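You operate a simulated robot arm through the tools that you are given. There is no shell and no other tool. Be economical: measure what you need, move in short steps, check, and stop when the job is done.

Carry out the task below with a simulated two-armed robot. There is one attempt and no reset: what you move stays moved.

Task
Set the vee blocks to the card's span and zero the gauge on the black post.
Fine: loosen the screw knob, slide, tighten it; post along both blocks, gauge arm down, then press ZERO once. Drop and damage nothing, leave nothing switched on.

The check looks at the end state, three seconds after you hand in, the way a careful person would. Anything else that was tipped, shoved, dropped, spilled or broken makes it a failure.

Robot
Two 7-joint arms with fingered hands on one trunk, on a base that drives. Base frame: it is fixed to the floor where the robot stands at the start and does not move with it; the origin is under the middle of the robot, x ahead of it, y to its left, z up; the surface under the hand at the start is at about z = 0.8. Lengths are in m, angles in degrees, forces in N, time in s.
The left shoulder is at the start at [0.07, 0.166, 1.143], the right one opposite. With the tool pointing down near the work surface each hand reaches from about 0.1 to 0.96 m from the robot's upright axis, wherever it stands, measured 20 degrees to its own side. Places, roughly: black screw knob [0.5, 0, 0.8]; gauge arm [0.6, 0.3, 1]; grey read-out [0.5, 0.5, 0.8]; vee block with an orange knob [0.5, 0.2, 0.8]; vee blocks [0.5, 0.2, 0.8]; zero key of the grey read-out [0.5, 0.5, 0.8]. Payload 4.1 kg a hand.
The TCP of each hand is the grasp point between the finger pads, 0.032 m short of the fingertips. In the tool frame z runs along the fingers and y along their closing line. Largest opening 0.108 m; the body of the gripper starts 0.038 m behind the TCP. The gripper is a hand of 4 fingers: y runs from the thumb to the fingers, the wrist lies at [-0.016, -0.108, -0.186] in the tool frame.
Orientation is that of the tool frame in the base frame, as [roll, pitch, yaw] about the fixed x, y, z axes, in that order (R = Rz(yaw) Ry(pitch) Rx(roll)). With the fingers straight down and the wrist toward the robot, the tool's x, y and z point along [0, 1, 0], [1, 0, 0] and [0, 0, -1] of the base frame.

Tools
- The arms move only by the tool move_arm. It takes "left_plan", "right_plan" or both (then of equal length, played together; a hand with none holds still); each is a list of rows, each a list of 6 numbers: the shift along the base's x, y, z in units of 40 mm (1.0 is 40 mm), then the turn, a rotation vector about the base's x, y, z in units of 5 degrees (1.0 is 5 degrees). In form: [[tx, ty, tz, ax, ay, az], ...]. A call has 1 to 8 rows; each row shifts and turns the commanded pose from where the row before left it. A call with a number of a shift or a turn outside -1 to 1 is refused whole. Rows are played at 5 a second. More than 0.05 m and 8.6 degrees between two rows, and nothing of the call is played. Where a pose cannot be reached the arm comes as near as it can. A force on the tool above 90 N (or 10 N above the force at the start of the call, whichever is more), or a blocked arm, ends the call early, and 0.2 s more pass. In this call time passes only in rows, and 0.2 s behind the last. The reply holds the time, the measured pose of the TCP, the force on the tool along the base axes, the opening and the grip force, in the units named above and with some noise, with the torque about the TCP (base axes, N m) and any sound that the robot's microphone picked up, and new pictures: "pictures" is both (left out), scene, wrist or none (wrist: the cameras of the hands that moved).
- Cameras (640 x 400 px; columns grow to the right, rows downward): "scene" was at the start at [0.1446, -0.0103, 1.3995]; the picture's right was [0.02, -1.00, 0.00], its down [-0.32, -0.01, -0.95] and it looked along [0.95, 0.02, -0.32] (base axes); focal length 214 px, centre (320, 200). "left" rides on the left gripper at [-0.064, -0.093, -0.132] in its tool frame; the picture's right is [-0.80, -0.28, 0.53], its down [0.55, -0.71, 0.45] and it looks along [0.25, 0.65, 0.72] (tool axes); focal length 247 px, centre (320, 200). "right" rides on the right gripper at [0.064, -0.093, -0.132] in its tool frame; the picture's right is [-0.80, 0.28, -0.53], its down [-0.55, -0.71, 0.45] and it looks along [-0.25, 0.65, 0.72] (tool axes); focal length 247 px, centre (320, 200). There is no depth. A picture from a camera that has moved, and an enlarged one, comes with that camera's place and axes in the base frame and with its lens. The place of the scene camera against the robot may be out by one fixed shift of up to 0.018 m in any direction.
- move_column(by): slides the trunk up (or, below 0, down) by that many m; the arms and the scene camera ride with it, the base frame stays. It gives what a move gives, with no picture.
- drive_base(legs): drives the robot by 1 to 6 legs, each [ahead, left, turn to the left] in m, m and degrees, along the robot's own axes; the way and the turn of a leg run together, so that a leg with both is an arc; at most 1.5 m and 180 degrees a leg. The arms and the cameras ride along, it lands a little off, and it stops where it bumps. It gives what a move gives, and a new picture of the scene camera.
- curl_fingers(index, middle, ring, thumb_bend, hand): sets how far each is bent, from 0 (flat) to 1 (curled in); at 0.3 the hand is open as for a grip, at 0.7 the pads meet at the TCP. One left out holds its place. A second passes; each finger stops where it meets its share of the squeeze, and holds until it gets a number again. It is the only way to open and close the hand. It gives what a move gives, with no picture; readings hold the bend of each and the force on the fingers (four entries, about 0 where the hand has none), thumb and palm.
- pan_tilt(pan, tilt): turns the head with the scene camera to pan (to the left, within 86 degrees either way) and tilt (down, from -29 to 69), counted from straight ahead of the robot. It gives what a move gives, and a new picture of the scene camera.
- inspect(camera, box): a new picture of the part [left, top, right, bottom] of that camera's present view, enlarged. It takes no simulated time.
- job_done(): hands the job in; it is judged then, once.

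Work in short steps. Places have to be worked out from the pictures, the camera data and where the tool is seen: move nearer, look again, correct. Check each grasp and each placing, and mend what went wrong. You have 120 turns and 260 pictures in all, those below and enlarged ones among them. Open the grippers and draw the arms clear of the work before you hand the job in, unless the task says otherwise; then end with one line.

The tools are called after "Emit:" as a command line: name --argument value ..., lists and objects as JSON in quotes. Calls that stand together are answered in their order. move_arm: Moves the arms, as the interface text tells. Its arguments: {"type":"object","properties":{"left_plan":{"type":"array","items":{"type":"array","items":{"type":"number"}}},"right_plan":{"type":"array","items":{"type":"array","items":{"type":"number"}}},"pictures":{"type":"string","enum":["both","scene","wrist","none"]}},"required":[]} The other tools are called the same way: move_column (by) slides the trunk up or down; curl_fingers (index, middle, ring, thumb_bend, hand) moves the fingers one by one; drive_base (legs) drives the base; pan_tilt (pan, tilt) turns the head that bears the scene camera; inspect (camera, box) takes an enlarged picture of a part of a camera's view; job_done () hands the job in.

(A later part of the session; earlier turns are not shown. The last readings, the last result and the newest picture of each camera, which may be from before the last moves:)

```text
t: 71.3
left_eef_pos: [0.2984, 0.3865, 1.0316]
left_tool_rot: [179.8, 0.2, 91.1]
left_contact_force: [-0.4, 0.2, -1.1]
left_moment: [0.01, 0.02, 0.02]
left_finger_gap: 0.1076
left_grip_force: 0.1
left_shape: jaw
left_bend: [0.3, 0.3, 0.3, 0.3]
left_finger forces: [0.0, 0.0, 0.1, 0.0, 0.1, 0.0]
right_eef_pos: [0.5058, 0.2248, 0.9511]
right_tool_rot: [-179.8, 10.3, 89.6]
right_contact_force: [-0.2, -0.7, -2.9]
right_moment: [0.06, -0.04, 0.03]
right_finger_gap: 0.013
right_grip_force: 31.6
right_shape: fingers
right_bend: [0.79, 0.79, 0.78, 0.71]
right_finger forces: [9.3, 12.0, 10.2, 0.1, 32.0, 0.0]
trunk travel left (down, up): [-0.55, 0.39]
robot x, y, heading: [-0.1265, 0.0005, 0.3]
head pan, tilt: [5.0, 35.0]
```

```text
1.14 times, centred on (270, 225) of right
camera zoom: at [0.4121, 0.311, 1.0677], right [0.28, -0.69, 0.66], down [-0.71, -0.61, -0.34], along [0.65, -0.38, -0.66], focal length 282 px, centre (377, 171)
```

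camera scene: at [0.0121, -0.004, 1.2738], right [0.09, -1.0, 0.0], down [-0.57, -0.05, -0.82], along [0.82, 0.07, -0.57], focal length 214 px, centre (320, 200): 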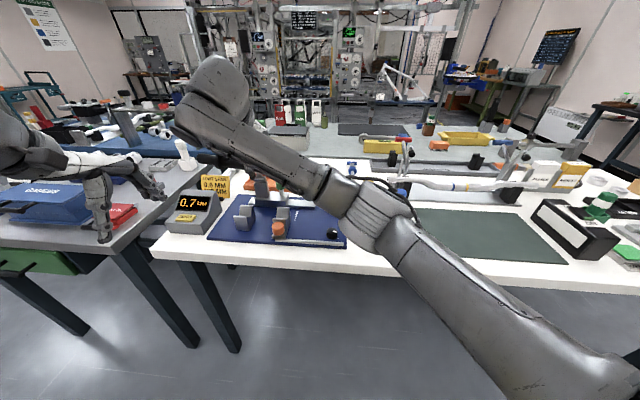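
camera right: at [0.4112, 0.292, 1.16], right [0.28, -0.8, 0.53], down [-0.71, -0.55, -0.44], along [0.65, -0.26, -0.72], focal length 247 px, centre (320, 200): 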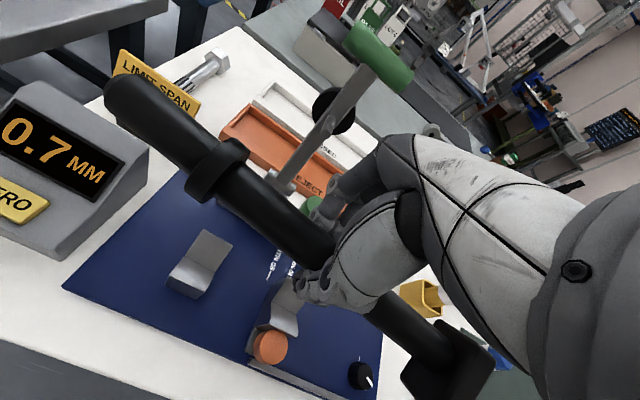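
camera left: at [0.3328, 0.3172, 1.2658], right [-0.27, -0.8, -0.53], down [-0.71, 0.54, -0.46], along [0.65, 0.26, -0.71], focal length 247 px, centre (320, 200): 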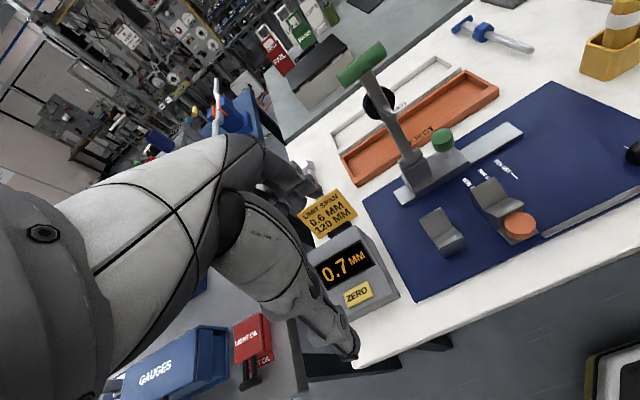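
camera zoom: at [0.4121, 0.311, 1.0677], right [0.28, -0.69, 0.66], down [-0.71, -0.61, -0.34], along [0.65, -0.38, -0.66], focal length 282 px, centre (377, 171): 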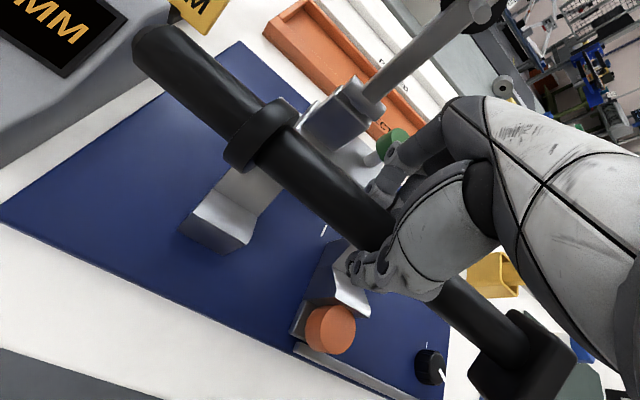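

About 5° pitch remains; rotate 5° more.

Emit:
move_arm --right_plan '[[0, 0, 0, -1, 0, 0]]' --pictures "none"

Emit:
inspect --camera "left" --box '[280, 60, 480, 200]'

Emit:
inspect --camera "right" --box '[60, 50, 480, 400]'

```text
t: 71.7
left_eef_pos: [0.2988, 0.3873, 1.0323]
left_tool_rot: [179.7, 0.2, 91.2]
left_contact_force: [-0.6, 0.2, 0.3]
left_moment: [-0.01, 0.02, 0.01]
left_finger_gap: 0.1075
left_grip_force: 0.1
left_shape: jaw
left_bend: [0.3, 0.3, 0.3, 0.3]
left_finger forces: [0.1, 0.0, 0.0, 0.0, 0.1, 0.0]
right_eef_pos: [0.5051, 0.2238, 0.9521]
right_tool_rot: [-180.0, 15.2, 89.6]
right_contact_force: [-0.8, -0.3, -3.3]
right_moment: [0.1, -0.08, 0.0]
right_finger_gap: 0.013
right_grip_force: 31.1
right_shape: fingers
right_bend: [0.79, 0.79, 0.78, 0.71]
right_finger forces: [9.3, 11.9, 10.3, 0.0, 32.0, 0.0]
trunk travel left (down, up): [-0.55, 0.39]
robot x, y, heading: [-0.1284, -0.0017, 0.0]
head pan, tilt: [5.0, 35.0]
```

```text
2.86 times, centred on (380, 130) of left
camera zoom: at [0.2066, 0.3214, 1.1637], right [-0.26, -0.81, -0.53], down [-0.72, 0.53, -0.45], along [0.65, 0.26, -0.72], focal length 706 px, centre (149, 400)
```

zoom: 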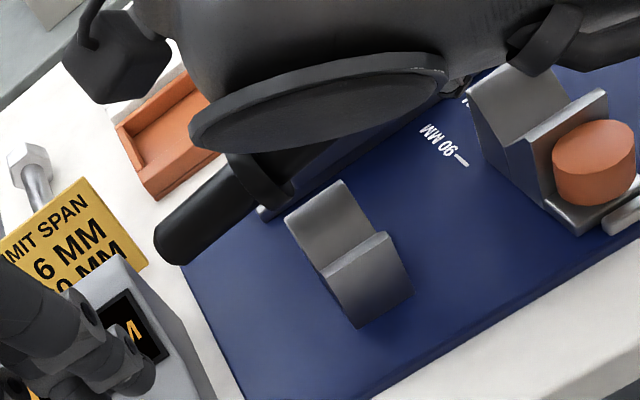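

```text
1.14 times, centred on (270, 225) of right
camera zoom: at [0.4122, 0.3218, 1.0593], right [0.28, -0.63, 0.72], down [-0.71, -0.64, -0.29], along [0.65, -0.43, -0.63], focal length 282 px, centre (377, 171)
```

zoom: 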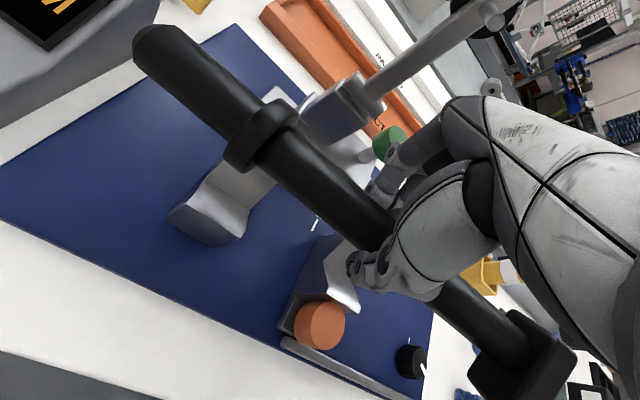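

Now level. Collar is at y≈0.309, so shift +10 mm to clear the fixed block's outer face, and descend 50 mm.

Emit:
move_arm --right_plan '[[0, 0.25, 0, 0, 0, 0], [0, 0, -0.6, 0, 0, 0], [0, 0, -0.65, 0, 0, 0]]' --pictures "none"

Emit:
inspect --camera "left" --box '[280, 60, 520, 220]'

Emit:
inspect --camera "right" --box '[60, 50, 480, 400]'

```text
t: 72.5
left_eef_pos: [0.2995, 0.3875, 1.0337]
left_tool_rot: [179.9, 0.0, 91.2]
left_contact_force: [-0.1, 0.0, -0.2]
left_moment: [0.01, 0.02, -0.01]
left_finger_gap: 0.1079
left_grip_force: 0.0
left_shape: jaw
left_bend: [0.3, 0.3, 0.3, 0.3]
left_finger forces: [0.0, 0.0, 0.0, 0.0, 0.0, 0.0]
right_eef_pos: [0.5097, 0.2342, 0.9026]
right_tool_rot: [179.8, 15.1, 89.2]
right_contact_force: [-0.4, 0.1, -2.6]
right_moment: [0.08, -0.03, -0.01]
right_finger_gap: 0.0126
right_grip_force: 32.0
right_shape: fingers
right_bend: [0.79, 0.79, 0.78, 0.71]
right_finger forces: [9.2, 11.8, 10.4, 0.0, 31.9, 0.0]
trunk travel left (down, up): [-0.55, 0.39]
robot x, y, heading: [-0.1267, -0.0021, 0.3]
head pan, tilt: [5.0, 35.0]
```

```text
2.50 times, centred on (400, 140) of left
camera zoom: at [0.2071, 0.3205, 1.1639], right [-0.26, -0.8, -0.53], down [-0.72, 0.53, -0.45], along [0.65, 0.26, -0.72], focal length 617 px, centre (120, 350)
```

zoom: 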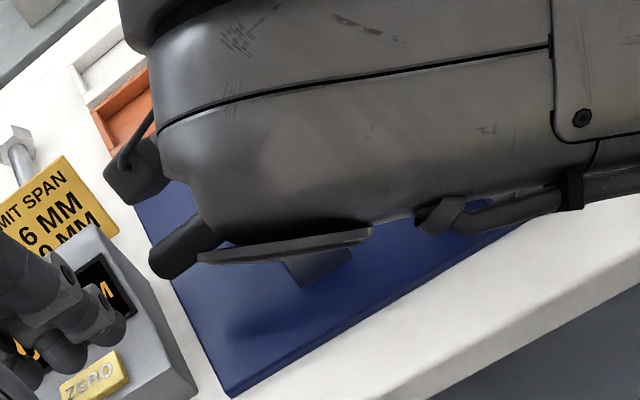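

```text
1.14 times, centred on (270, 225) of right
camera zoom: at [0.4152, 0.3317, 1.0095], right [0.27, -0.64, 0.72], down [-0.71, -0.64, -0.29], along [0.65, -0.44, -0.63], focal length 282 px, centre (377, 171)
```

zoom: 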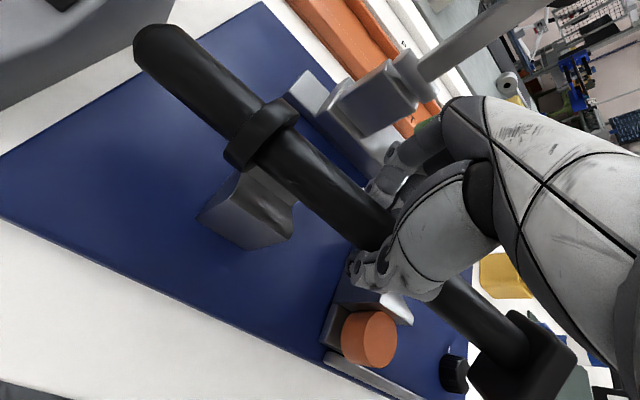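

Using the known shaft length for depth, I now judge I over-corrected: tip ~7° low and ~6° yawed toward +x. Rotate back +7° about x and +6° about z, raised slightly.

Emit:
move_arm --right_plan '[[-0.05, 0, 0.4, 0.7, 0, 0.6], [-0.05, 0, 0, 0.7, 0, 0.6]]' --pictures "none"

Emit:
inspect --camera "left" --box '[260, 40, 520, 210]'

Emit:
inspect --camera "right" --box '[60, 50, 480, 400]'

Emit:
inspect --camera "scene" --box '[180, 130, 380, 260]'

```text
t: 73.1
left_eef_pos: [0.2977, 0.387, 1.0339]
left_tool_rot: [179.8, 0.2, 91.2]
left_contact_force: [-0.1, 0.3, -0.2]
left_moment: [0.0, 0.02, 0.01]
left_finger_gap: 0.1076
left_grip_force: 0.1
left_shape: jaw
left_bend: [0.3, 0.3, 0.3, 0.3]
left_finger forces: [0.0, 0.0, 0.0, 0.0, 0.0, 0.0]
right_eef_pos: [0.5068, 0.2305, 0.9188]
right_tool_rot: [179.4, 8.2, 95.1]
right_contact_force: [0.7, -0.8, -3.9]
right_moment: [0.07, -0.03, -0.03]
right_finger_gap: 0.0127
right_grip_force: 31.1
right_shape: fingers
right_bend: [0.79, 0.79, 0.78, 0.71]
right_finger forces: [9.1, 11.9, 10.2, 0.0, 31.8, 0.0]
trunk travel left (down, up): [-0.55, 0.39]
robot x, y, heading: [-0.128, -0.0008, 0.4]
head pan, tilt: [5.0, 35.0]
```

```text
2.35 times, centred on (390, 125) of left
camera zoom: at [0.2072, 0.32, 1.164], right [-0.26, -0.8, -0.53], down [-0.72, 0.53, -0.45], along [0.65, 0.26, -0.72], focal length 581 px, centre (155, 376)
```

zoom: 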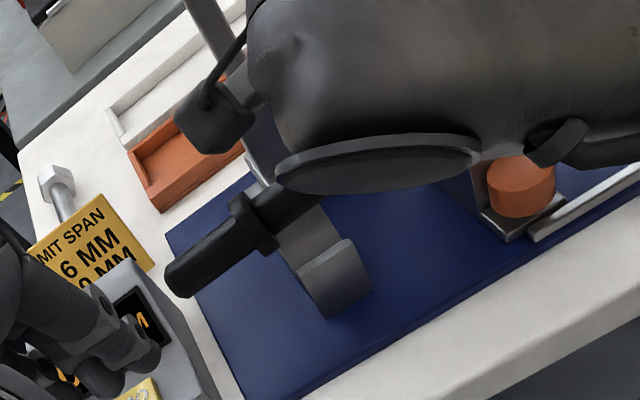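

```text
1.14 times, centred on (270, 225) of right
camera zoom: at [0.4035, 0.3038, 1.0376], right [0.34, -0.69, 0.64], down [-0.64, -0.67, -0.37], along [0.68, -0.29, -0.67], focal length 282 px, centre (377, 171)
```

zoom: 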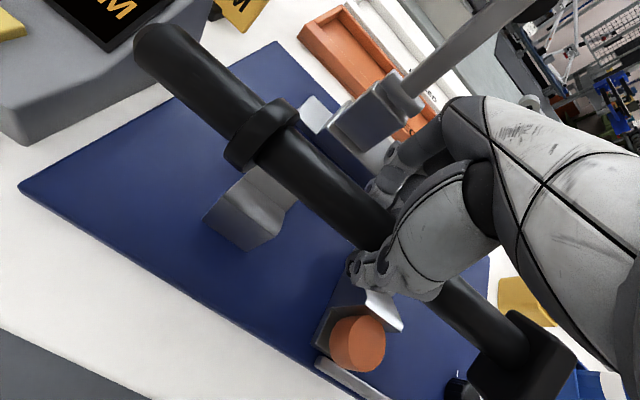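

```text
3.08 times, centred on (280, 195) of scene
camera zoom: at [0.0125, -0.005, 1.2738], right [0.09, -1.0, 0.0], down [-0.57, -0.05, -0.82], along [0.82, 0.07, -0.57], focal length 660 px, centre (443, 215)
```

zoom: 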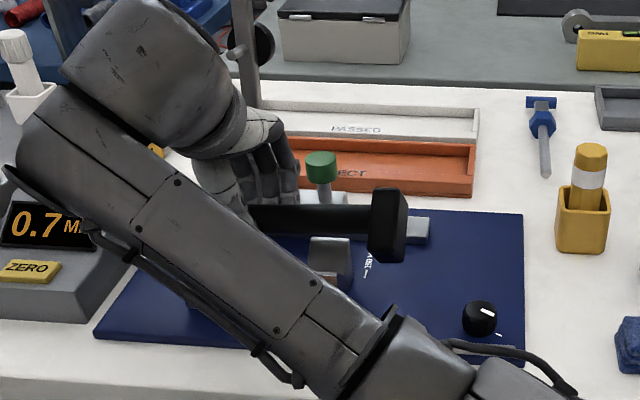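

Nearly level now (tip slightly low). Add +4° about x, shift to collar y≈0.318, and descend toward the vees, watching force.

Emit:
move_arm --right_plan '[[0, 0.1, 0, 0.8, 0, 0], [0, 0, -0.5, 0, 0, 0]]' --pictures "none"

Emit:
inspect --camera "scene" --box '[240, 160, 360, 240]'

Emit:
inspect --camera "left" --box '[300, 80, 460, 190]'

Emit:
inspect --camera "right" --box '[120, 100, 360, 300]'

```text
t: 73.9
left_eef_pos: [0.2981, 0.3872, 1.0337]
left_tool_rot: [179.7, 0.1, 91.1]
left_contact_force: [-0.2, 0.9, -0.4]
left_moment: [0.0, -0.01, 0.01]
left_finger_gap: 0.1078
left_grip_force: 0.1
left_shape: jaw
left_bend: [0.3, 0.3, 0.3, 0.3]
left_finger forces: [0.0, 0.1, 0.0, 0.0, 0.0, 0.0]
right_eef_pos: [0.5242, 0.2149, 0.9051]
right_tool_rot: [177.8, 4.9, 93.1]
right_contact_force: [-0.3, 0.1, -2.7]
right_moment: [0.03, -0.04, -0.01]
right_finger_gap: 0.0125
right_grip_force: 31.4
right_shape: fingers
right_bend: [0.79, 0.79, 0.78, 0.71]
right_finger forces: [9.1, 11.6, 10.3, 0.0, 31.8, 0.0]
trunk travel left (down, up): [-0.55, 0.39]
robot x, y, heading: [-0.1291, -0.0019, 0.1]
head pan, tilt: [5.0, 35.0]
stopped in row 2 (right hand): the arm was blocked; the commanded pose is now the measured one
```

```text
5.00 times, centred on (300, 200) of scene
camera zoom: at [0.012, -0.0048, 1.2738], right [0.09, -1.0, 0.0], down [-0.57, -0.05, -0.82], along [0.82, 0.07, -0.57], focal length 1072 px, centre (420, 200)
```

zoom: 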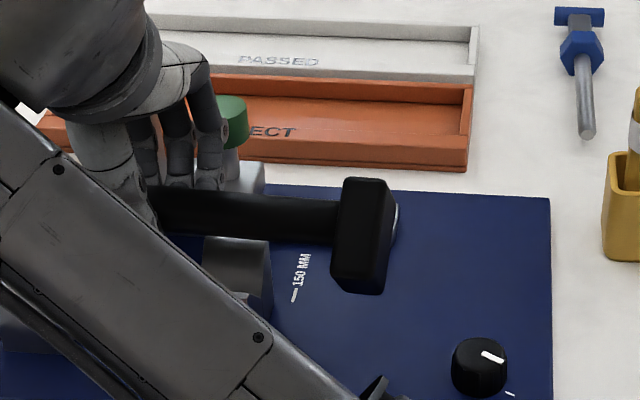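

```text
3.64 times, centred on (380, 135) of left
camera zoom: at [0.2068, 0.3201, 1.164], right [-0.26, -0.8, -0.53], down [-0.72, 0.53, -0.45], along [0.65, 0.26, -0.72], focal length 898 px, centre (102, 436)
```

zoom: 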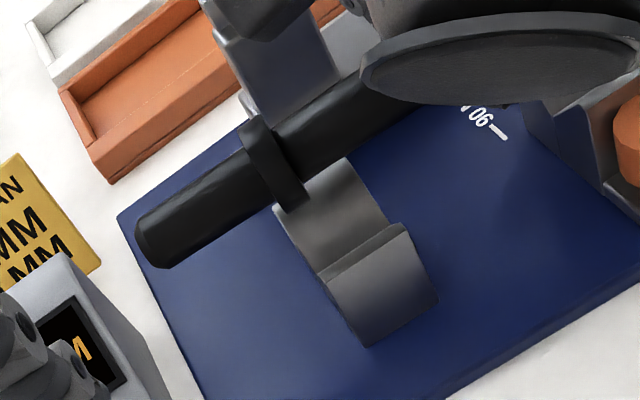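

```text
2.00 times, centred on (240, 200) of right
camera zoom: at [0.4222, 0.2838, 1.025], right [0.3, -0.73, 0.61], down [-0.66, -0.62, -0.43], along [0.69, -0.27, -0.67], focal length 494 px, centre (480, 200)
```

zoom: 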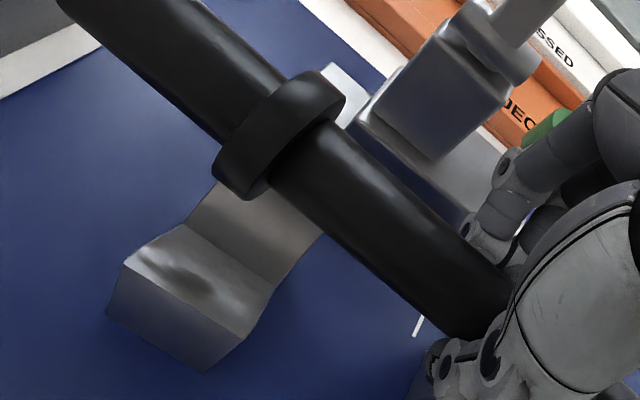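

The arm was blocked (likely the low, crossed forearm against the table edge), not the post. Raise the trunk for elbow clearance and look.

Emit:
move_column --by 0.13

Emit:
inspect --camera "scene" --box '[160, 160, 400, 340]'

Emit:
inspect --camera "left" --box '[300, 0, 620, 220]'

```text
t: 75.5
left_eef_pos: [0.2989, 0.3865, 1.1616]
left_tool_rot: [179.8, 0.1, 91.2]
left_contact_force: [0.0, 0.4, -0.3]
left_moment: [0.0, 0.04, 0.01]
left_finger_gap: 0.1074
left_grip_force: 0.1
left_shape: jaw
left_bend: [0.3, 0.3, 0.3, 0.3]
left_finger forces: [0.1, 0.0, 0.0, 0.0, 0.0, 0.0]
right_eef_pos: [0.5257, 0.2134, 1.0339]
right_tool_rot: [177.9, 4.9, 93.1]
right_contact_force: [0.4, -0.1, -2.4]
right_moment: [0.05, -0.04, -0.02]
right_finger_gap: 0.0125
right_grip_force: 30.9
right_shape: fingers
right_bend: [0.79, 0.79, 0.78, 0.71]
right_finger forces: [9.0, 11.5, 10.4, 0.0, 31.8, 0.1]
trunk travel left (down, up): [-0.68, 0.26]
robot x, y, heading: [-0.126, 0.0012, 0.3]
head pan, tilt: [5.0, 35.0]
```

```text
2.22 times, centred on (280, 250) of scene
camera zoom: at [0.0125, -0.0045, 1.4037], right [0.09, -1.0, 0.0], down [-0.57, -0.05, -0.82], along [0.82, 0.07, -0.57], focal length 477 px, centre (409, 89)
```

zoom: 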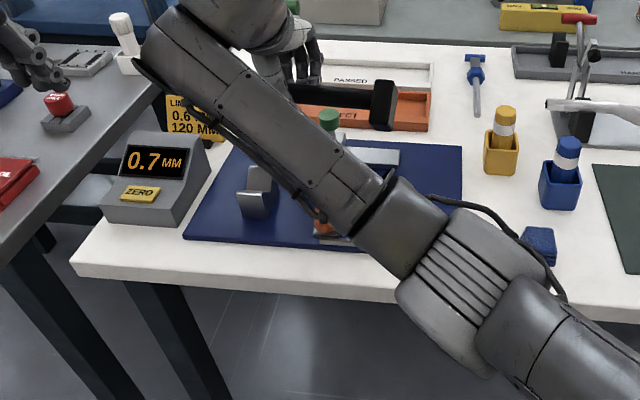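

```text
1.82 times, centred on (460, 110) of left
camera zoom: at [0.2073, 0.3204, 1.2938], right [-0.26, -0.8, -0.53], down [-0.72, 0.53, -0.45], along [0.65, 0.26, -0.72], focal length 449 px, centre (66, 364)
```

zoom: 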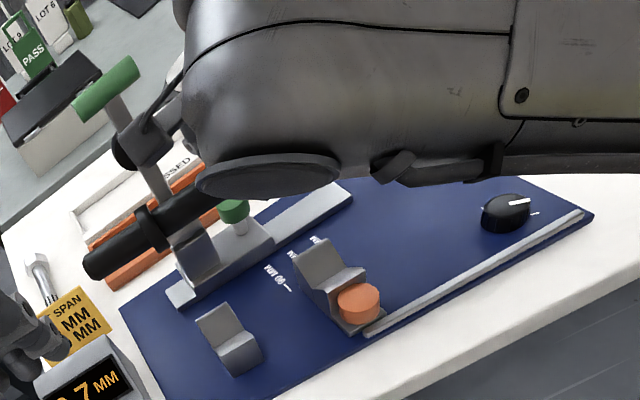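

The fixture is undisturbed. Back up 7 cm and drive left 18 cm so the right arm isn't crossed.

Emit:
drive_base --legs '[[-0.07, 0, 0], [0, 0.18, 0]]'

Emit:
inspect --camera "right" --box '[60, 50, 480, 400]'

```text
t: 77.6
left_eef_pos: [0.2287, 0.5656, 1.163]
left_tool_rot: [179.8, 0.2, 91.1]
left_contact_force: [-1.0, 0.0, 0.5]
left_moment: [0.0, 0.01, -0.01]
left_finger_gap: 0.1074
left_grip_force: 0.0
left_shape: jaw
left_bend: [0.3, 0.3, 0.3, 0.3]
left_finger forces: [0.0, 0.0, 0.0, 0.0, 0.0, 0.0]
right_eef_pos: [0.4554, 0.3934, 1.0347]
right_tool_rot: [177.9, 4.9, 93.0]
right_contact_force: [0.1, -0.8, -2.5]
right_moment: [0.08, -0.03, -0.01]
right_finger_gap: 0.0125
right_grip_force: 31.9
right_shape: fingers
right_bend: [0.79, 0.79, 0.78, 0.71]
right_finger forces: [9.1, 11.5, 10.4, 0.1, 31.7, 0.1]
trunk travel left (down, up): [-0.68, 0.26]
robot x, y, heading: [-0.1964, 0.1791, 0.0]
head pan, tilt: [5.0, 35.0]
camera scene: at [-0.0581, 0.1746, 1.4039], right [0.09, -1.0, 0.0], down [-0.57, -0.05, -0.82], along [0.82, 0.07, -0.57], focal length 214 px, centre (320, 200)
```

scene: 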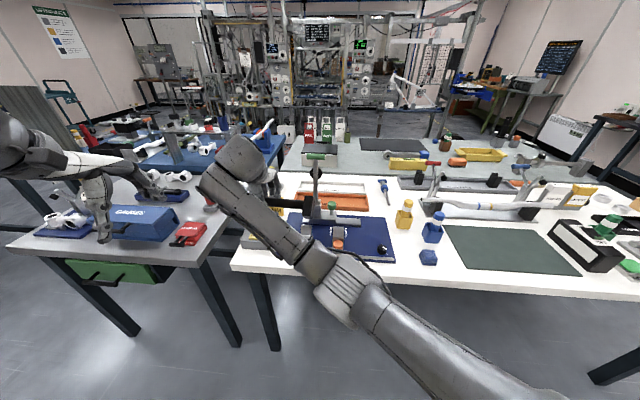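

```text
1.14 times, centred on (270, 225) of right
camera zoom: at [0.3522, 0.4626, 1.1547], right [0.3, -0.73, 0.61], down [-0.66, -0.62, -0.43], along [0.69, -0.27, -0.67], focal length 282 px, centre (377, 171)
```

zoom: 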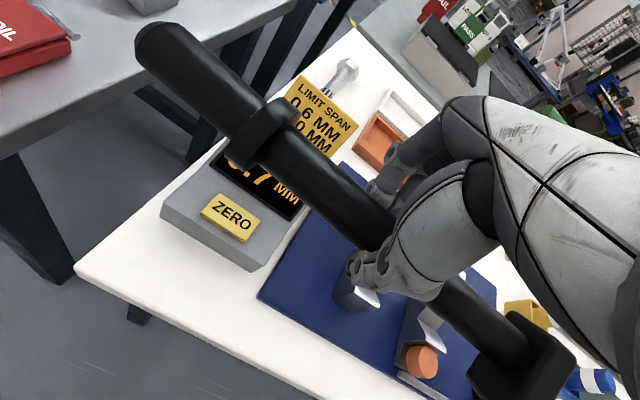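

Bring the hand back over the blocks (y≈0.23, x≈0.505), z≈0.97, with a +3° yaw trim.

Emit:
move_arm --right_plan '[[0, -1, 0, 0, 0, 0.3], [0, -1, 0, 0, 0, 0.3], [0.4, -1, 0, 0, 0, 0], [0.4, -0.8, -0.3, 0, 0, 0], [0.4, -0.25, -0.6, 0, 0, 0], [0.04, 0, -0.6, 0, 0, 0]]' --pictures "none"

Emit:
inspect --camera "scene" --box '[230, 140, 430, 270]'

Emit:
inspect --camera "right" --box '[60, 50, 480, 400]'

```text
t: 79.0
left_eef_pos: [0.23, 0.5654, 1.1634]
left_tool_rot: [179.8, 0.0, 91.2]
left_contact_force: [-0.1, -0.1, 0.5]
left_moment: [0.0, -0.03, 0.01]
left_finger_gap: 0.1079
left_grip_force: 0.1
left_shape: jaw
left_bend: [0.3, 0.3, 0.3, 0.3]
left_finger forces: [0.0, 0.0, 0.1, 0.1, 0.0, 0.0]
right_eef_pos: [0.5065, 0.2325, 0.9734]
right_tool_rot: [177.9, 4.9, 96.0]
right_contact_force: [0.4, -0.2, -3.1]
right_moment: [0.1, -0.05, 0.01]
right_finger_gap: 0.0121
right_grip_force: 30.6
right_shape: fingers
right_bend: [0.79, 0.79, 0.78, 0.71]
right_finger forces: [9.1, 11.1, 10.3, 0.1, 31.6, 0.0]
trunk travel left (down, up): [-0.68, 0.26]
robot x, y, heading: [-0.1987, 0.1815, -0.1]
head pan, tilt: [5.0, 35.0]
```

```text
3.08 times, centred on (330, 205) of scene
camera zoom: at [-0.0576, 0.1742, 1.4038], right [0.09, -1.0, 0.0], down [-0.57, -0.05, -0.82], along [0.82, 0.07, -0.57], focal length 660 px, centre (289, 185)
```

zoom: 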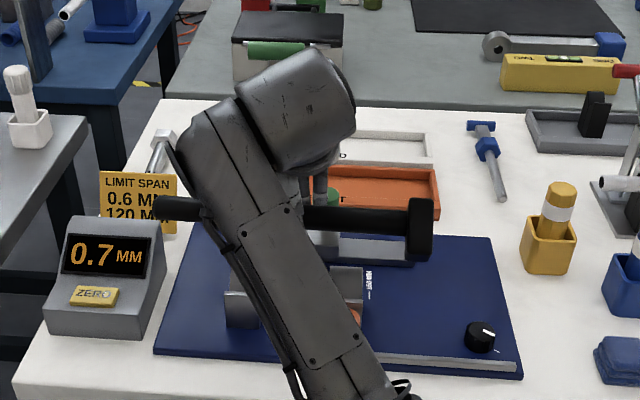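

```text
1.14 times, centred on (270, 225) of right
camera zoom: at [0.4, 0.2961, 1.0937], right [0.34, -0.72, 0.61], down [-0.62, -0.66, -0.42], along [0.7, -0.23, -0.67], focal length 282 px, centre (377, 171)
```

zoom: 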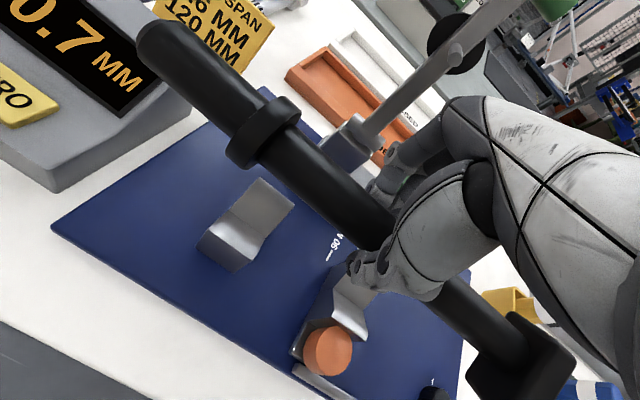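

Both ends are visible and the post is level and square. Descend 75 mm, then look.

Emit:
move_arm --right_plan '[[0, 0, -0.7, 0, 0, 0], [0, 0, -0.6, 0, 0, 0], [0, 0, -0.4, 0, 0, 0]]' --pictures "none"

Emit:
inspect --camera "scene" --box '[250, 170, 400, 270]'

Emit:
inspect --camera "right" --box '[60, 50, 480, 400]'

```text
t: 79.8
left_eef_pos: [0.2281, 0.5664, 1.1634]
left_tool_rot: [179.8, 0.2, 91.1]
left_contact_force: [0.2, -0.4, 0.1]
left_moment: [-0.04, 0.0, 0.0]
left_finger_gap: 0.1076
left_grip_force: 0.2
left_shape: jaw
left_bend: [0.3, 0.3, 0.3, 0.3]
left_finger forces: [0.0, 0.0, 0.0, 0.0, 0.0, 0.0]
right_eef_pos: [0.5117, 0.2257, 0.9085]
right_tool_rot: [177.5, 5.2, 95.5]
right_contact_force: [-0.4, -0.7, -2.8]
right_moment: [0.11, -0.05, 0.02]
right_finger_gap: 0.0121
right_grip_force: 31.3
right_shape: fingers
right_bend: [0.79, 0.79, 0.78, 0.71]
right_finger forces: [9.0, 11.0, 10.3, 0.0, 31.5, 0.0]
trunk travel left (down, up): [-0.68, 0.26]
robot x, y, heading: [-0.1967, 0.1783, 0.1]
head pan, tilt: [5.0, 35.0]
```

```text
4.00 times, centred on (325, 220) of scene
camera zoom: at [-0.0574, 0.1742, 1.4038], right [0.09, -1.0, 0.0], down [-0.57, -0.05, -0.82], along [0.82, 0.07, -0.57], focal length 858 px, centre (300, 120)
```

zoom: 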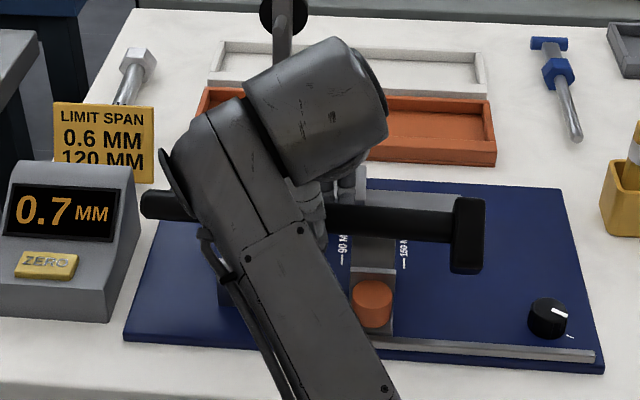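

```text
1.14 times, centred on (270, 225) of right
camera zoom: at [0.4051, 0.2909, 1.0277], right [0.33, -0.72, 0.61], down [-0.63, -0.65, -0.43], along [0.71, -0.24, -0.66], focal length 282 px, centre (377, 171)
```

zoom: 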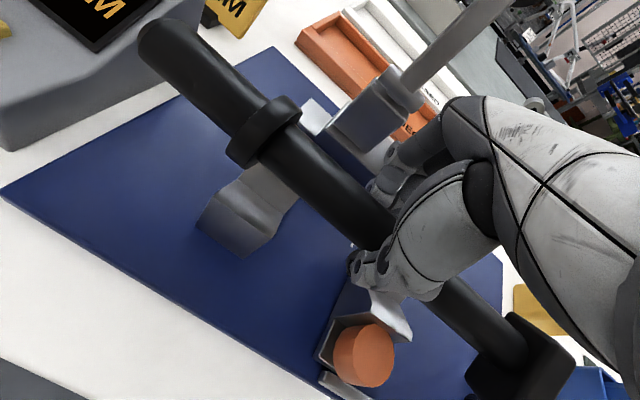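

The measured pose is drifting from the command, as if a link is touching something; look at the arm from the left camera before continuing.

Emit:
inspect --camera "left" --box '[320, 0, 640, 200]'

Emit:
pan_tilt --pan -5 --tilt 60

```text
2.00 times, centred on (480, 100) of left
camera zoom: at [0.1379, 0.4988, 1.2939], right [-0.27, -0.8, -0.53], down [-0.71, 0.53, -0.45], along [0.65, 0.26, -0.72], focal length 494 px, centre (0, 400)
```

zoom: 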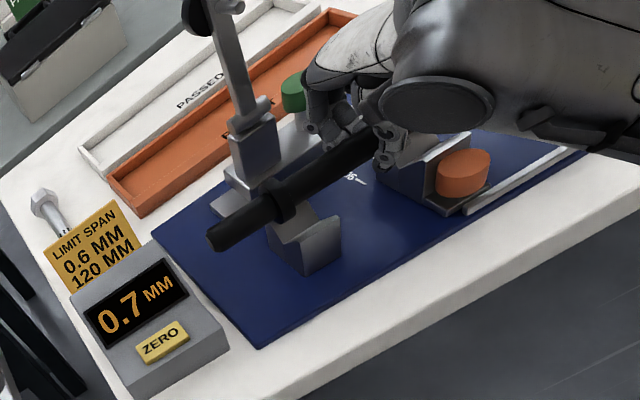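

```text
t: 80.7
left_eef_pos: [0.2293, 0.5649, 1.1628]
left_tool_rot: [179.8, 0.1, 91.1]
left_contact_force: [0.1, 0.9, 0.4]
left_moment: [0.0, -0.01, -0.02]
left_finger_gap: 0.1078
left_grip_force: 0.0
left_shape: jaw
left_bend: [0.3, 0.3, 0.3, 0.3]
left_finger forces: [0.0, 0.1, 0.0, 0.0, 0.0, 0.0]
right_eef_pos: [0.5103, 0.2253, 0.9064]
right_tool_rot: [177.7, 5.4, 95.6]
right_contact_force: [0.1, 0.4, -2.7]
right_moment: [0.05, -0.05, 0.0]
right_finger_gap: 0.0123
right_grip_force: 31.4
right_shape: fingers
right_bend: [0.79, 0.79, 0.78, 0.72]
right_finger forces: [9.0, 11.0, 10.2, 0.1, 31.4, 0.0]
trunk travel left (down, up): [-0.68, 0.26]
robot x, y, heading: [-0.1989, 0.1781, 0.3]
head pan, tilt: [-5.0, 60.0]
camera scene: at [-0.0789, 0.1608, 1.3696], right [-0.09, -1.0, 0.0], down [-0.86, 0.07, -0.5], along [0.5, -0.04, -0.87], focal length 214 px, centre (320, 200)
```

scene: 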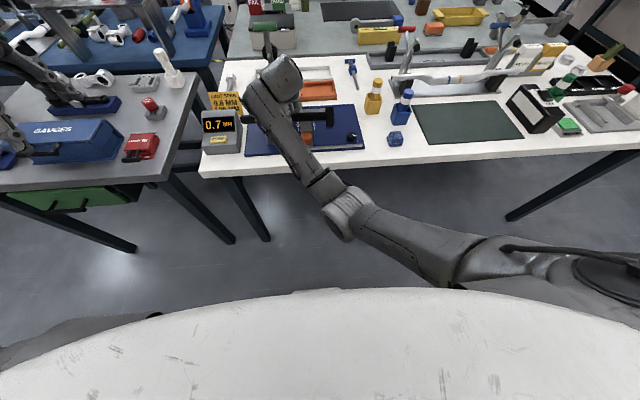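

Nothing obvious touching. Test a small correction back toward the intended x/y with a slight descent.

Emit:
move_arm --right_plan '[[-0.1, 0.15, -0.1, 0, 0, 0], [0, 0, -0.1, 0, 0, 0]]' --pictures "none"

Emit:
inspect --camera "left" --box '[400, 0, 640, 150]'

```text
t: 81.3
left_eef_pos: [0.2293, 0.5643, 1.1637]
left_tool_rot: [179.9, 0.0, 91.2]
left_contact_force: [-0.4, 0.4, -0.5]
left_moment: [-0.05, 0.03, 0.01]
left_finger_gap: 0.1078
left_grip_force: 0.0
left_shape: jaw
left_bend: [0.3, 0.3, 0.3, 0.3]
left_finger forces: [0.0, 0.0, 0.0, 0.0, 0.0, 0.0]
right_eef_pos: [0.5133, 0.2212, 0.9024]
right_tool_rot: [177.1, 5.9, 94.9]
right_contact_force: [-0.1, 0.1, -2.7]
right_moment: [0.07, -0.04, -0.01]
right_finger_gap: 0.012
right_grip_force: 31.3
right_shape: fingers
right_bend: [0.79, 0.79, 0.78, 0.72]
right_finger forces: [9.0, 10.9, 10.3, 0.0, 31.5, 0.0]
trunk travel left (down, up): [-0.68, 0.26]
robot x, y, heading: [-0.2013, 0.1752, 0.0]
head pan, tilt: [-5.0, 60.0]
```

```text
2.67 times, centred on (520, 75) of left
camera zoom: at [0.1378, 0.4988, 1.2939], right [-0.27, -0.8, -0.53], down [-0.71, 0.53, -0.45], along [0.65, 0.26, -0.72], focal length 659 px, centre (-213, 533)
```

zoom: 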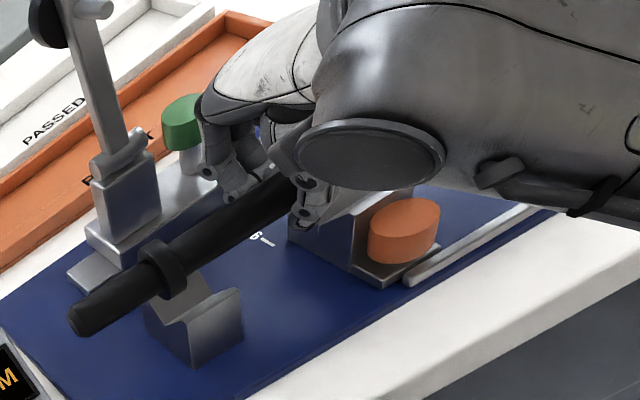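

Something low on the arm (elbow vs the robot's own body) constrains this crossed posture. Raise the trunk 0.12 and drive further left so the right arm works on its own side.

Emit:
move_column --by 0.12

Emit:
drive_base --legs '[[-0.06, 0, 0], [0, 0.24, 0]]'

```text
t: 82.8
left_eef_pos: [0.23, 0.5657, 1.2835]
left_tool_rot: [179.8, 0.1, 91.1]
left_contact_force: [0.2, -0.3, -0.3]
left_moment: [0.01, 0.01, 0.02]
left_finger_gap: 0.108
left_grip_force: 0.0
left_shape: jaw
left_bend: [0.3, 0.3, 0.3, 0.3]
left_finger forces: [0.2, 0.0, 0.1, 0.0, 0.1, 0.0]
right_eef_pos: [0.5114, 0.2208, 1.0175]
right_tool_rot: [177.5, 6.1, 95.1]
right_contact_force: [-0.2, 0.4, -3.0]
right_moment: [0.08, -0.03, -0.02]
right_finger_gap: 0.012
right_grip_force: 31.0
right_shape: fingers
right_bend: [0.79, 0.79, 0.78, 0.72]
right_finger forces: [8.9, 10.9, 10.3, 0.0, 31.4, 0.0]
trunk travel left (down, up): [-0.8, 0.14]
robot x, y, heading: [-0.1985, 0.1816, -0.1]
head pan, tilt: [-5.0, 60.0]
```

```text
t: 85.1
left_eef_pos: [0.1643, 0.805, 1.2821]
left_tool_rot: [179.8, 0.1, 91.2]
left_contact_force: [-0.1, -0.9, -0.5]
left_moment: [-0.03, 0.02, 0.01]
left_finger_gap: 0.1077
left_grip_force: 0.0
left_shape: jaw
left_bend: [0.3, 0.3, 0.3, 0.3]
left_finger forces: [0.0, 0.0, 0.1, 0.0, 0.0, 0.0]
right_eef_pos: [0.447, 0.458, 1.0171]
right_tool_rot: [177.7, 6.0, 95.0]
right_contact_force: [0.4, 0.9, -2.8]
right_moment: [0.09, -0.04, -0.02]
right_finger_gap: 0.012
right_grip_force: 30.2
right_shape: fingers
right_bend: [0.79, 0.79, 0.78, 0.72]
right_finger forces: [9.1, 10.8, 10.5, 0.0, 31.5, 0.1]
trunk travel left (down, up): [-0.8, 0.14]
robot x, y, heading: [-0.2583, 0.4213, 0.1]
head pan, tilt: [-5.0, 60.0]
camera scene: at [-0.1427, 0.3995, 1.4896], right [-0.08, -1.0, 0.0], down [-0.86, 0.07, -0.5], along [0.5, -0.04, -0.87], focal length 214 px, centre (320, 200)
```

scene: 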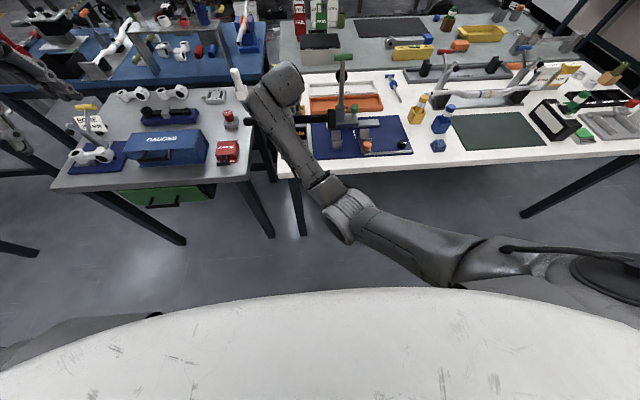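

Bring the hand back over the blocks from this new stance.

Emit:
move_arm --right_plan '[[0, -1, 0, 0.1, 0, 0.1], [0, -1, 0, 0.1, 0, 0.1], [0, -1, 0, 0, 0, 0], [0.4, -1, 0, 0, 0, 0], [0.4, -1, 0, 0, 0, 0], [0.4, -0.75, 0, 0, 0, 0], [0.25, 0, -0.5, 0, 0, 0], [0, 0, -0.6, 0, 0, 0]]' --pictures "none"

Emit:
pan_tilt --pan -15 --tilt 42

Emit:
inspect --camera "right" --box '[60, 50, 480, 400]'

```text
t: 86.9
left_eef_pos: [0.1646, 0.8042, 1.2844]
left_tool_rot: [179.8, 0.1, 91.3]
left_contact_force: [0.5, 0.0, 0.2]
left_moment: [0.0, -0.02, 0.03]
left_finger_gap: 0.1078
left_grip_force: 0.1
left_shape: jaw
left_bend: [0.3, 0.3, 0.3, 0.3]
left_finger forces: [0.0, 0.0, 0.0, 0.0, 0.1, 0.1]
right_eef_pos: [0.5046, 0.2287, 0.9727]
right_tool_rot: [177.5, 5.1, 95.9]
right_contact_force: [-0.2, -0.1, -3.4]
right_moment: [0.06, -0.04, 0.0]
right_finger_gap: 0.0119
right_grip_force: 30.2
right_shape: fingers
right_bend: [0.79, 0.79, 0.78, 0.72]
right_finger forces: [9.1, 10.3, 10.3, 0.1, 31.2, 0.1]
trunk travel left (down, up): [-0.8, 0.14]
robot x, y, heading: [-0.2588, 0.416, 0.1]
head pan, tilt: [-5.0, 60.0]
```

```text
t: 87.7
left_eef_pos: [0.1659, 0.8057, 1.2832]
left_tool_rot: [179.8, 0.0, 91.2]
left_contact_force: [0.4, -0.2, -0.6]
left_moment: [-0.01, -0.05, 0.06]
left_finger_gap: 0.108
left_grip_force: 0.1
left_shape: jaw
left_bend: [0.3, 0.3, 0.3, 0.3]
left_finger forces: [0.0, 0.0, 0.0, 0.1, 0.0, 0.0]
right_eef_pos: [0.5044, 0.2314, 0.9729]
right_tool_rot: [177.4, 5.2, 95.9]
right_contact_force: [0.5, -0.4, -2.1]
right_moment: [0.05, -0.02, -0.04]
right_finger_gap: 0.012
right_grip_force: 30.2
right_shape: fingers
right_bend: [0.79, 0.79, 0.78, 0.72]
right_finger forces: [8.9, 10.3, 10.3, 0.1, 31.2, 0.1]
trunk travel left (down, up): [-0.8, 0.14]
robot x, y, heading: [-0.2586, 0.4215, 0.3]
head pan, tilt: [-15.0, 42.0]
camera scene: at [-0.1275, 0.3845, 1.5132], right [-0.26, -0.97, 0.0], down [-0.65, 0.17, -0.74], along [0.72, -0.19, -0.67], focal length 214 px, centre (320, 200)
```

scene: 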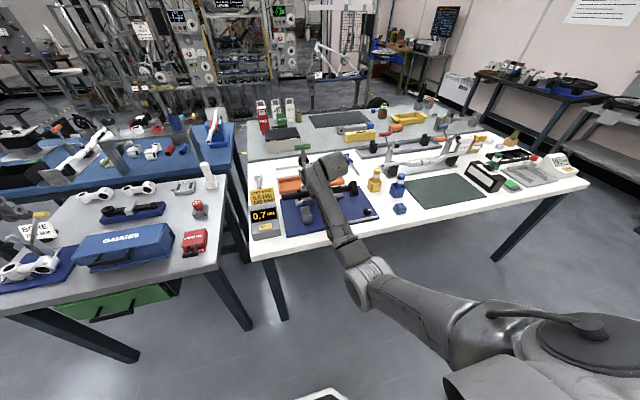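

```text
1.14 times, centred on (270, 225) of right
camera zoom: at [0.3977, 0.295, 1.0921], right [0.34, -0.72, 0.61], down [-0.62, -0.66, -0.43], along [0.71, -0.24, -0.66], focal length 282 px, centre (377, 171)
```

zoom: 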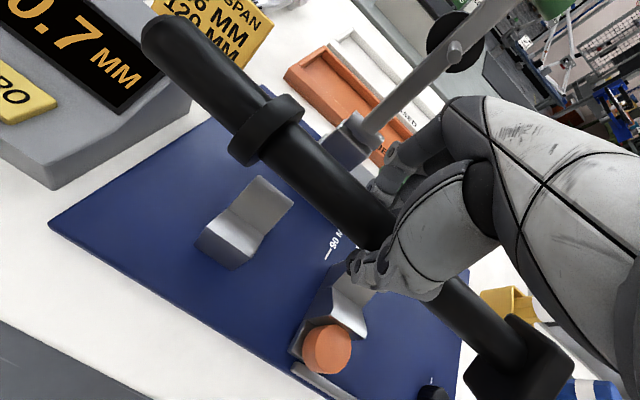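

Now at the commanded pose exactly. Descend 65 mm and check for drift.

Emit:
move_arm --right_plan '[[0, 0, -0.8, 0, 0, 0], [0, 0, -0.8, 0, 0, 0]]' --pictures "none"

Emit:
inspect --camera "scene" --box '[260, 160, 400, 250]'

Emit:
inspect --camera "right" --box '[60, 50, 480, 400]'

```text
t: 88.3
left_eef_pos: [0.1661, 0.8049, 1.2819]
left_tool_rot: [179.8, 0.1, 91.3]
left_contact_force: [0.8, 0.4, -1.2]
left_moment: [-0.03, 0.01, -0.02]
left_finger_gap: 0.1076
left_grip_force: 0.0
left_shape: jaw
left_bend: [0.3, 0.3, 0.3, 0.3]
left_finger forces: [0.0, 0.0, 0.0, 0.1, 0.0, 0.0]
right_eef_pos: [0.5074, 0.2309, 0.9074]
right_tool_rot: [177.5, 5.1, 96.0]
right_contact_force: [0.1, 0.2, -3.1]
right_moment: [0.06, -0.02, 0.01]
right_finger_gap: 0.0115
right_grip_force: 30.3
right_shape: fingers
right_bend: [0.79, 0.79, 0.78, 0.72]
right_finger forces: [9.1, 10.1, 10.2, 0.0, 31.0, 0.1]
trunk travel left (down, up): [-0.8, 0.14]
robot x, y, heading: [-0.2556, 0.4224, 0.3]
head pan, tilt: [-15.0, 42.0]
```

```text
4.44 times, centred on (330, 205) of scene
camera zoom: at [-0.127, 0.3842, 1.5133], right [-0.26, -0.97, 0.0], down [-0.65, 0.17, -0.74], along [0.72, -0.19, -0.67], focal length 953 px, centre (276, 178)
```

zoom: 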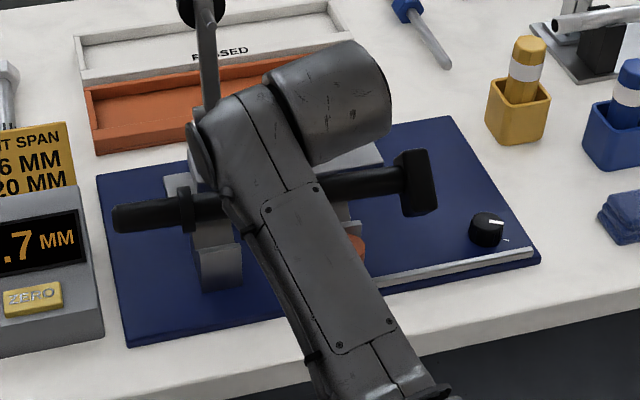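

```text
1.14 times, centred on (270, 225) of right
camera zoom: at [0.3996, 0.295, 1.0265], right [0.34, -0.71, 0.61], down [-0.62, -0.66, -0.43], along [0.71, -0.24, -0.66], focal length 282 px, centre (377, 171)
```

zoom: 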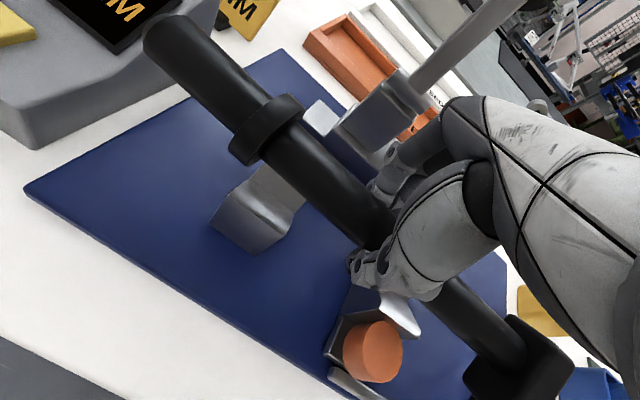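

No drift now. Trim −3° about x for the slow sag, lower 18 mm.

Emit:
move_arm --right_plan '[[0, 0, 0, -0.6, 0, 0], [0, 0, -0.25, 0, 0, 0], [0, 0, -0.2, 0, 0, 0]]' --pictures "none"

Emit:
inspect --camera "scene" --box '[270, 180, 370, 245]'

Emit:
inspect --camera "right" --box '[60, 50, 480, 400]'

```text
t: 89.1
left_eef_pos: [0.1652, 0.8056, 1.2827]
left_tool_rot: [179.9, 0.1, 91.2]
left_contact_force: [0.1, -0.6, 1.1]
left_moment: [0.02, 0.04, -0.01]
left_finger_gap: 0.108
left_grip_force: 0.0
left_shape: jaw
left_bend: [0.3, 0.3, 0.3, 0.3]
left_finger forces: [0.1, 0.0, 0.0, 0.1, 0.1, 0.0]
right_eef_pos: [0.5056, 0.2291, 0.8888]
right_tool_rot: [177.8, 8.0, 96.0]
right_contact_force: [-0.4, -0.3, -1.1]
right_moment: [0.07, -0.07, 0.0]
right_finger_gap: 0.0115
right_grip_force: 29.9
right_shape: fingers
right_bend: [0.79, 0.79, 0.78, 0.72]
right_finger forces: [9.0, 10.0, 10.5, 0.0, 31.0, 0.0]
trunk travel left (down, up): [-0.8, 0.14]
robot x, y, heading: [-0.2572, 0.4209, 0.2]
head pan, tilt: [-15.0, 42.0]
```

```text
6.15 times, centred on (320, 212) of scene
camera zoom: at [-0.1276, 0.3842, 1.5133], right [-0.26, -0.97, 0.0], down [-0.65, 0.17, -0.74], along [0.72, -0.19, -0.67], focal length 1320 px, centre (320, 123)
```

zoom: 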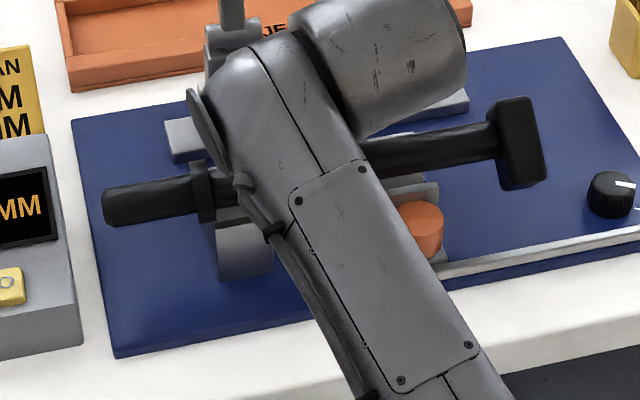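

```text
1.14 times, centred on (270, 225) of right
camera zoom: at [0.3981, 0.2989, 1.0048], right [0.34, -0.68, 0.65], down [-0.62, -0.68, -0.39], along [0.71, -0.27, -0.65], focal length 282 px, centre (377, 171)
```

zoom: 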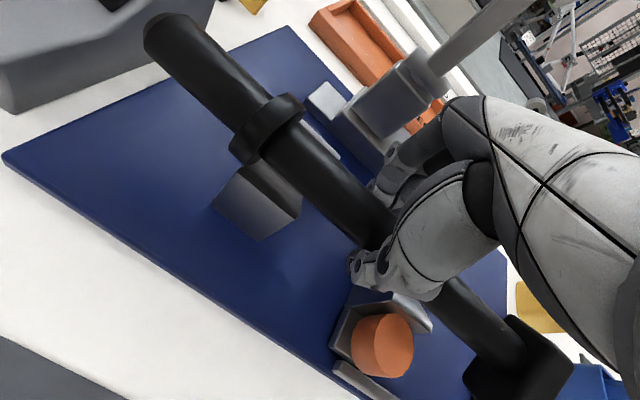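

Collar centre ≈0.3137 – too near the fixed block's outer face (0.306). Raise 8 mm, shift +8 mm in y, lower again.

Emit:
move_arm --right_plan '[[0, 0, 0.2, 0, 0, 0], [0, 0.2, 0, 0, 0, 0], [0, 0, -0.2, 0, 0, 0], [0, 0, -0.1, 0, 0, 0]]' --pictures "none"

Emit:
inspect --camera "scene" --box '[270, 180, 370, 245]'

Emit:
inspect --camera "right" --box '[130, 90, 330, 260]'

```text
t: 90.1
left_eef_pos: [0.1652, 0.8048, 1.2825]
left_tool_rot: [179.8, 0.0, 91.1]
left_contact_force: [0.7, 0.1, -0.4]
left_moment: [0.0, -0.01, 0.01]
left_finger_gap: 0.1076
left_grip_force: 0.1
left_shape: jaw
left_bend: [0.3, 0.3, 0.3, 0.3]
left_finger forces: [0.2, 0.0, 0.1, 0.1, 0.0, 0.0]
right_eef_pos: [0.5052, 0.2374, 0.8856]
right_tool_rot: [177.9, 8.0, 96.0]
right_contact_force: [0.7, 0.1, -2.8]
right_moment: [0.07, -0.04, -0.04]
right_finger_gap: 0.0115
right_grip_force: 29.8
right_shape: fingers
right_bend: [0.79, 0.79, 0.78, 0.72]
right_finger forces: [8.8, 10.0, 10.2, 0.0, 30.9, 0.0]
trunk travel left (down, up): [-0.8, 0.14]
robot x, y, heading: [-0.2598, 0.415, 0.2]
head pan, tilt: [-15.0, 42.0]
```

```text
6.15 times, centred on (320, 212) of scene
camera zoom: at [-0.1275, 0.3842, 1.5133], right [-0.26, -0.97, 0.0], down [-0.65, 0.17, -0.74], along [0.72, -0.19, -0.67], focal length 1320 px, centre (320, 123)
```

zoom: 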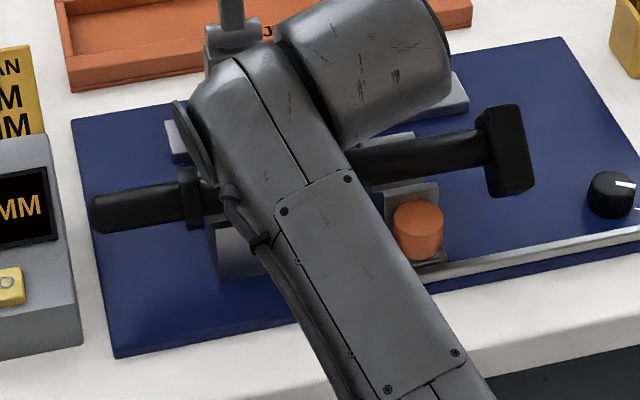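

```text
2.35 times, centred on (230, 175) of right
camera zoom: at [0.3973, 0.3073, 1.0009], right [0.34, -0.68, 0.65], down [-0.62, -0.68, -0.39], along [0.71, -0.27, -0.65], focal length 581 px, centre (532, 259)
```

zoom: 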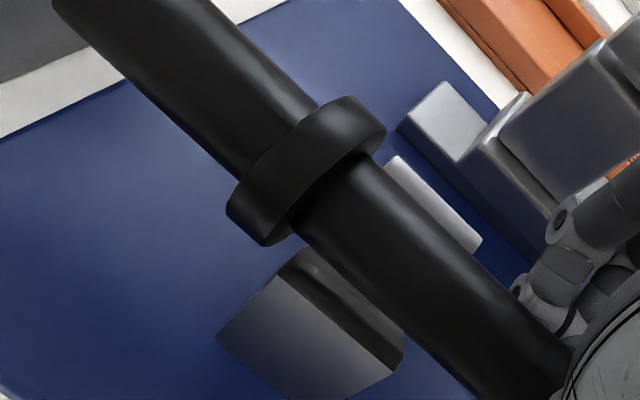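

Collar now clears the block face and the post is parallel. Descend 6 mm in small steps, checking force.

Emit:
move_arm --right_plan '[[0, 0, -0.075, 0, 0, 0], [0, 0, -0.075, 0, 0, 0]]' --pictures "none"

```text
t: 90.7
left_eef_pos: [0.1646, 0.8058, 1.2833]
left_tool_rot: [179.7, 0.1, 91.2]
left_contact_force: [-0.3, 0.0, 0.2]
left_moment: [-0.04, -0.01, -0.02]
left_finger_gap: 0.1075
left_grip_force: 0.0
left_shape: jaw
left_bend: [0.3, 0.3, 0.3, 0.3]
left_finger forces: [0.1, 0.0, 0.1, 0.0, 0.0, 0.0]
right_eef_pos: [0.5049, 0.2374, 0.8795]
right_tool_rot: [177.9, 8.1, 96.0]
right_contact_force: [-0.7, -0.7, -3.6]
right_moment: [0.07, -0.07, 0.02]
right_finger_gap: 0.0113
right_grip_force: 30.4
right_shape: fingers
right_bend: [0.79, 0.79, 0.78, 0.72]
right_finger forces: [8.9, 9.9, 10.3, 0.0, 30.8, 0.0]
trunk travel left (down, up): [-0.8, 0.14]
robot x, y, heading: [-0.2599, 0.4172, 0.1]
head pan, tilt: [-15.0, 42.0]
```

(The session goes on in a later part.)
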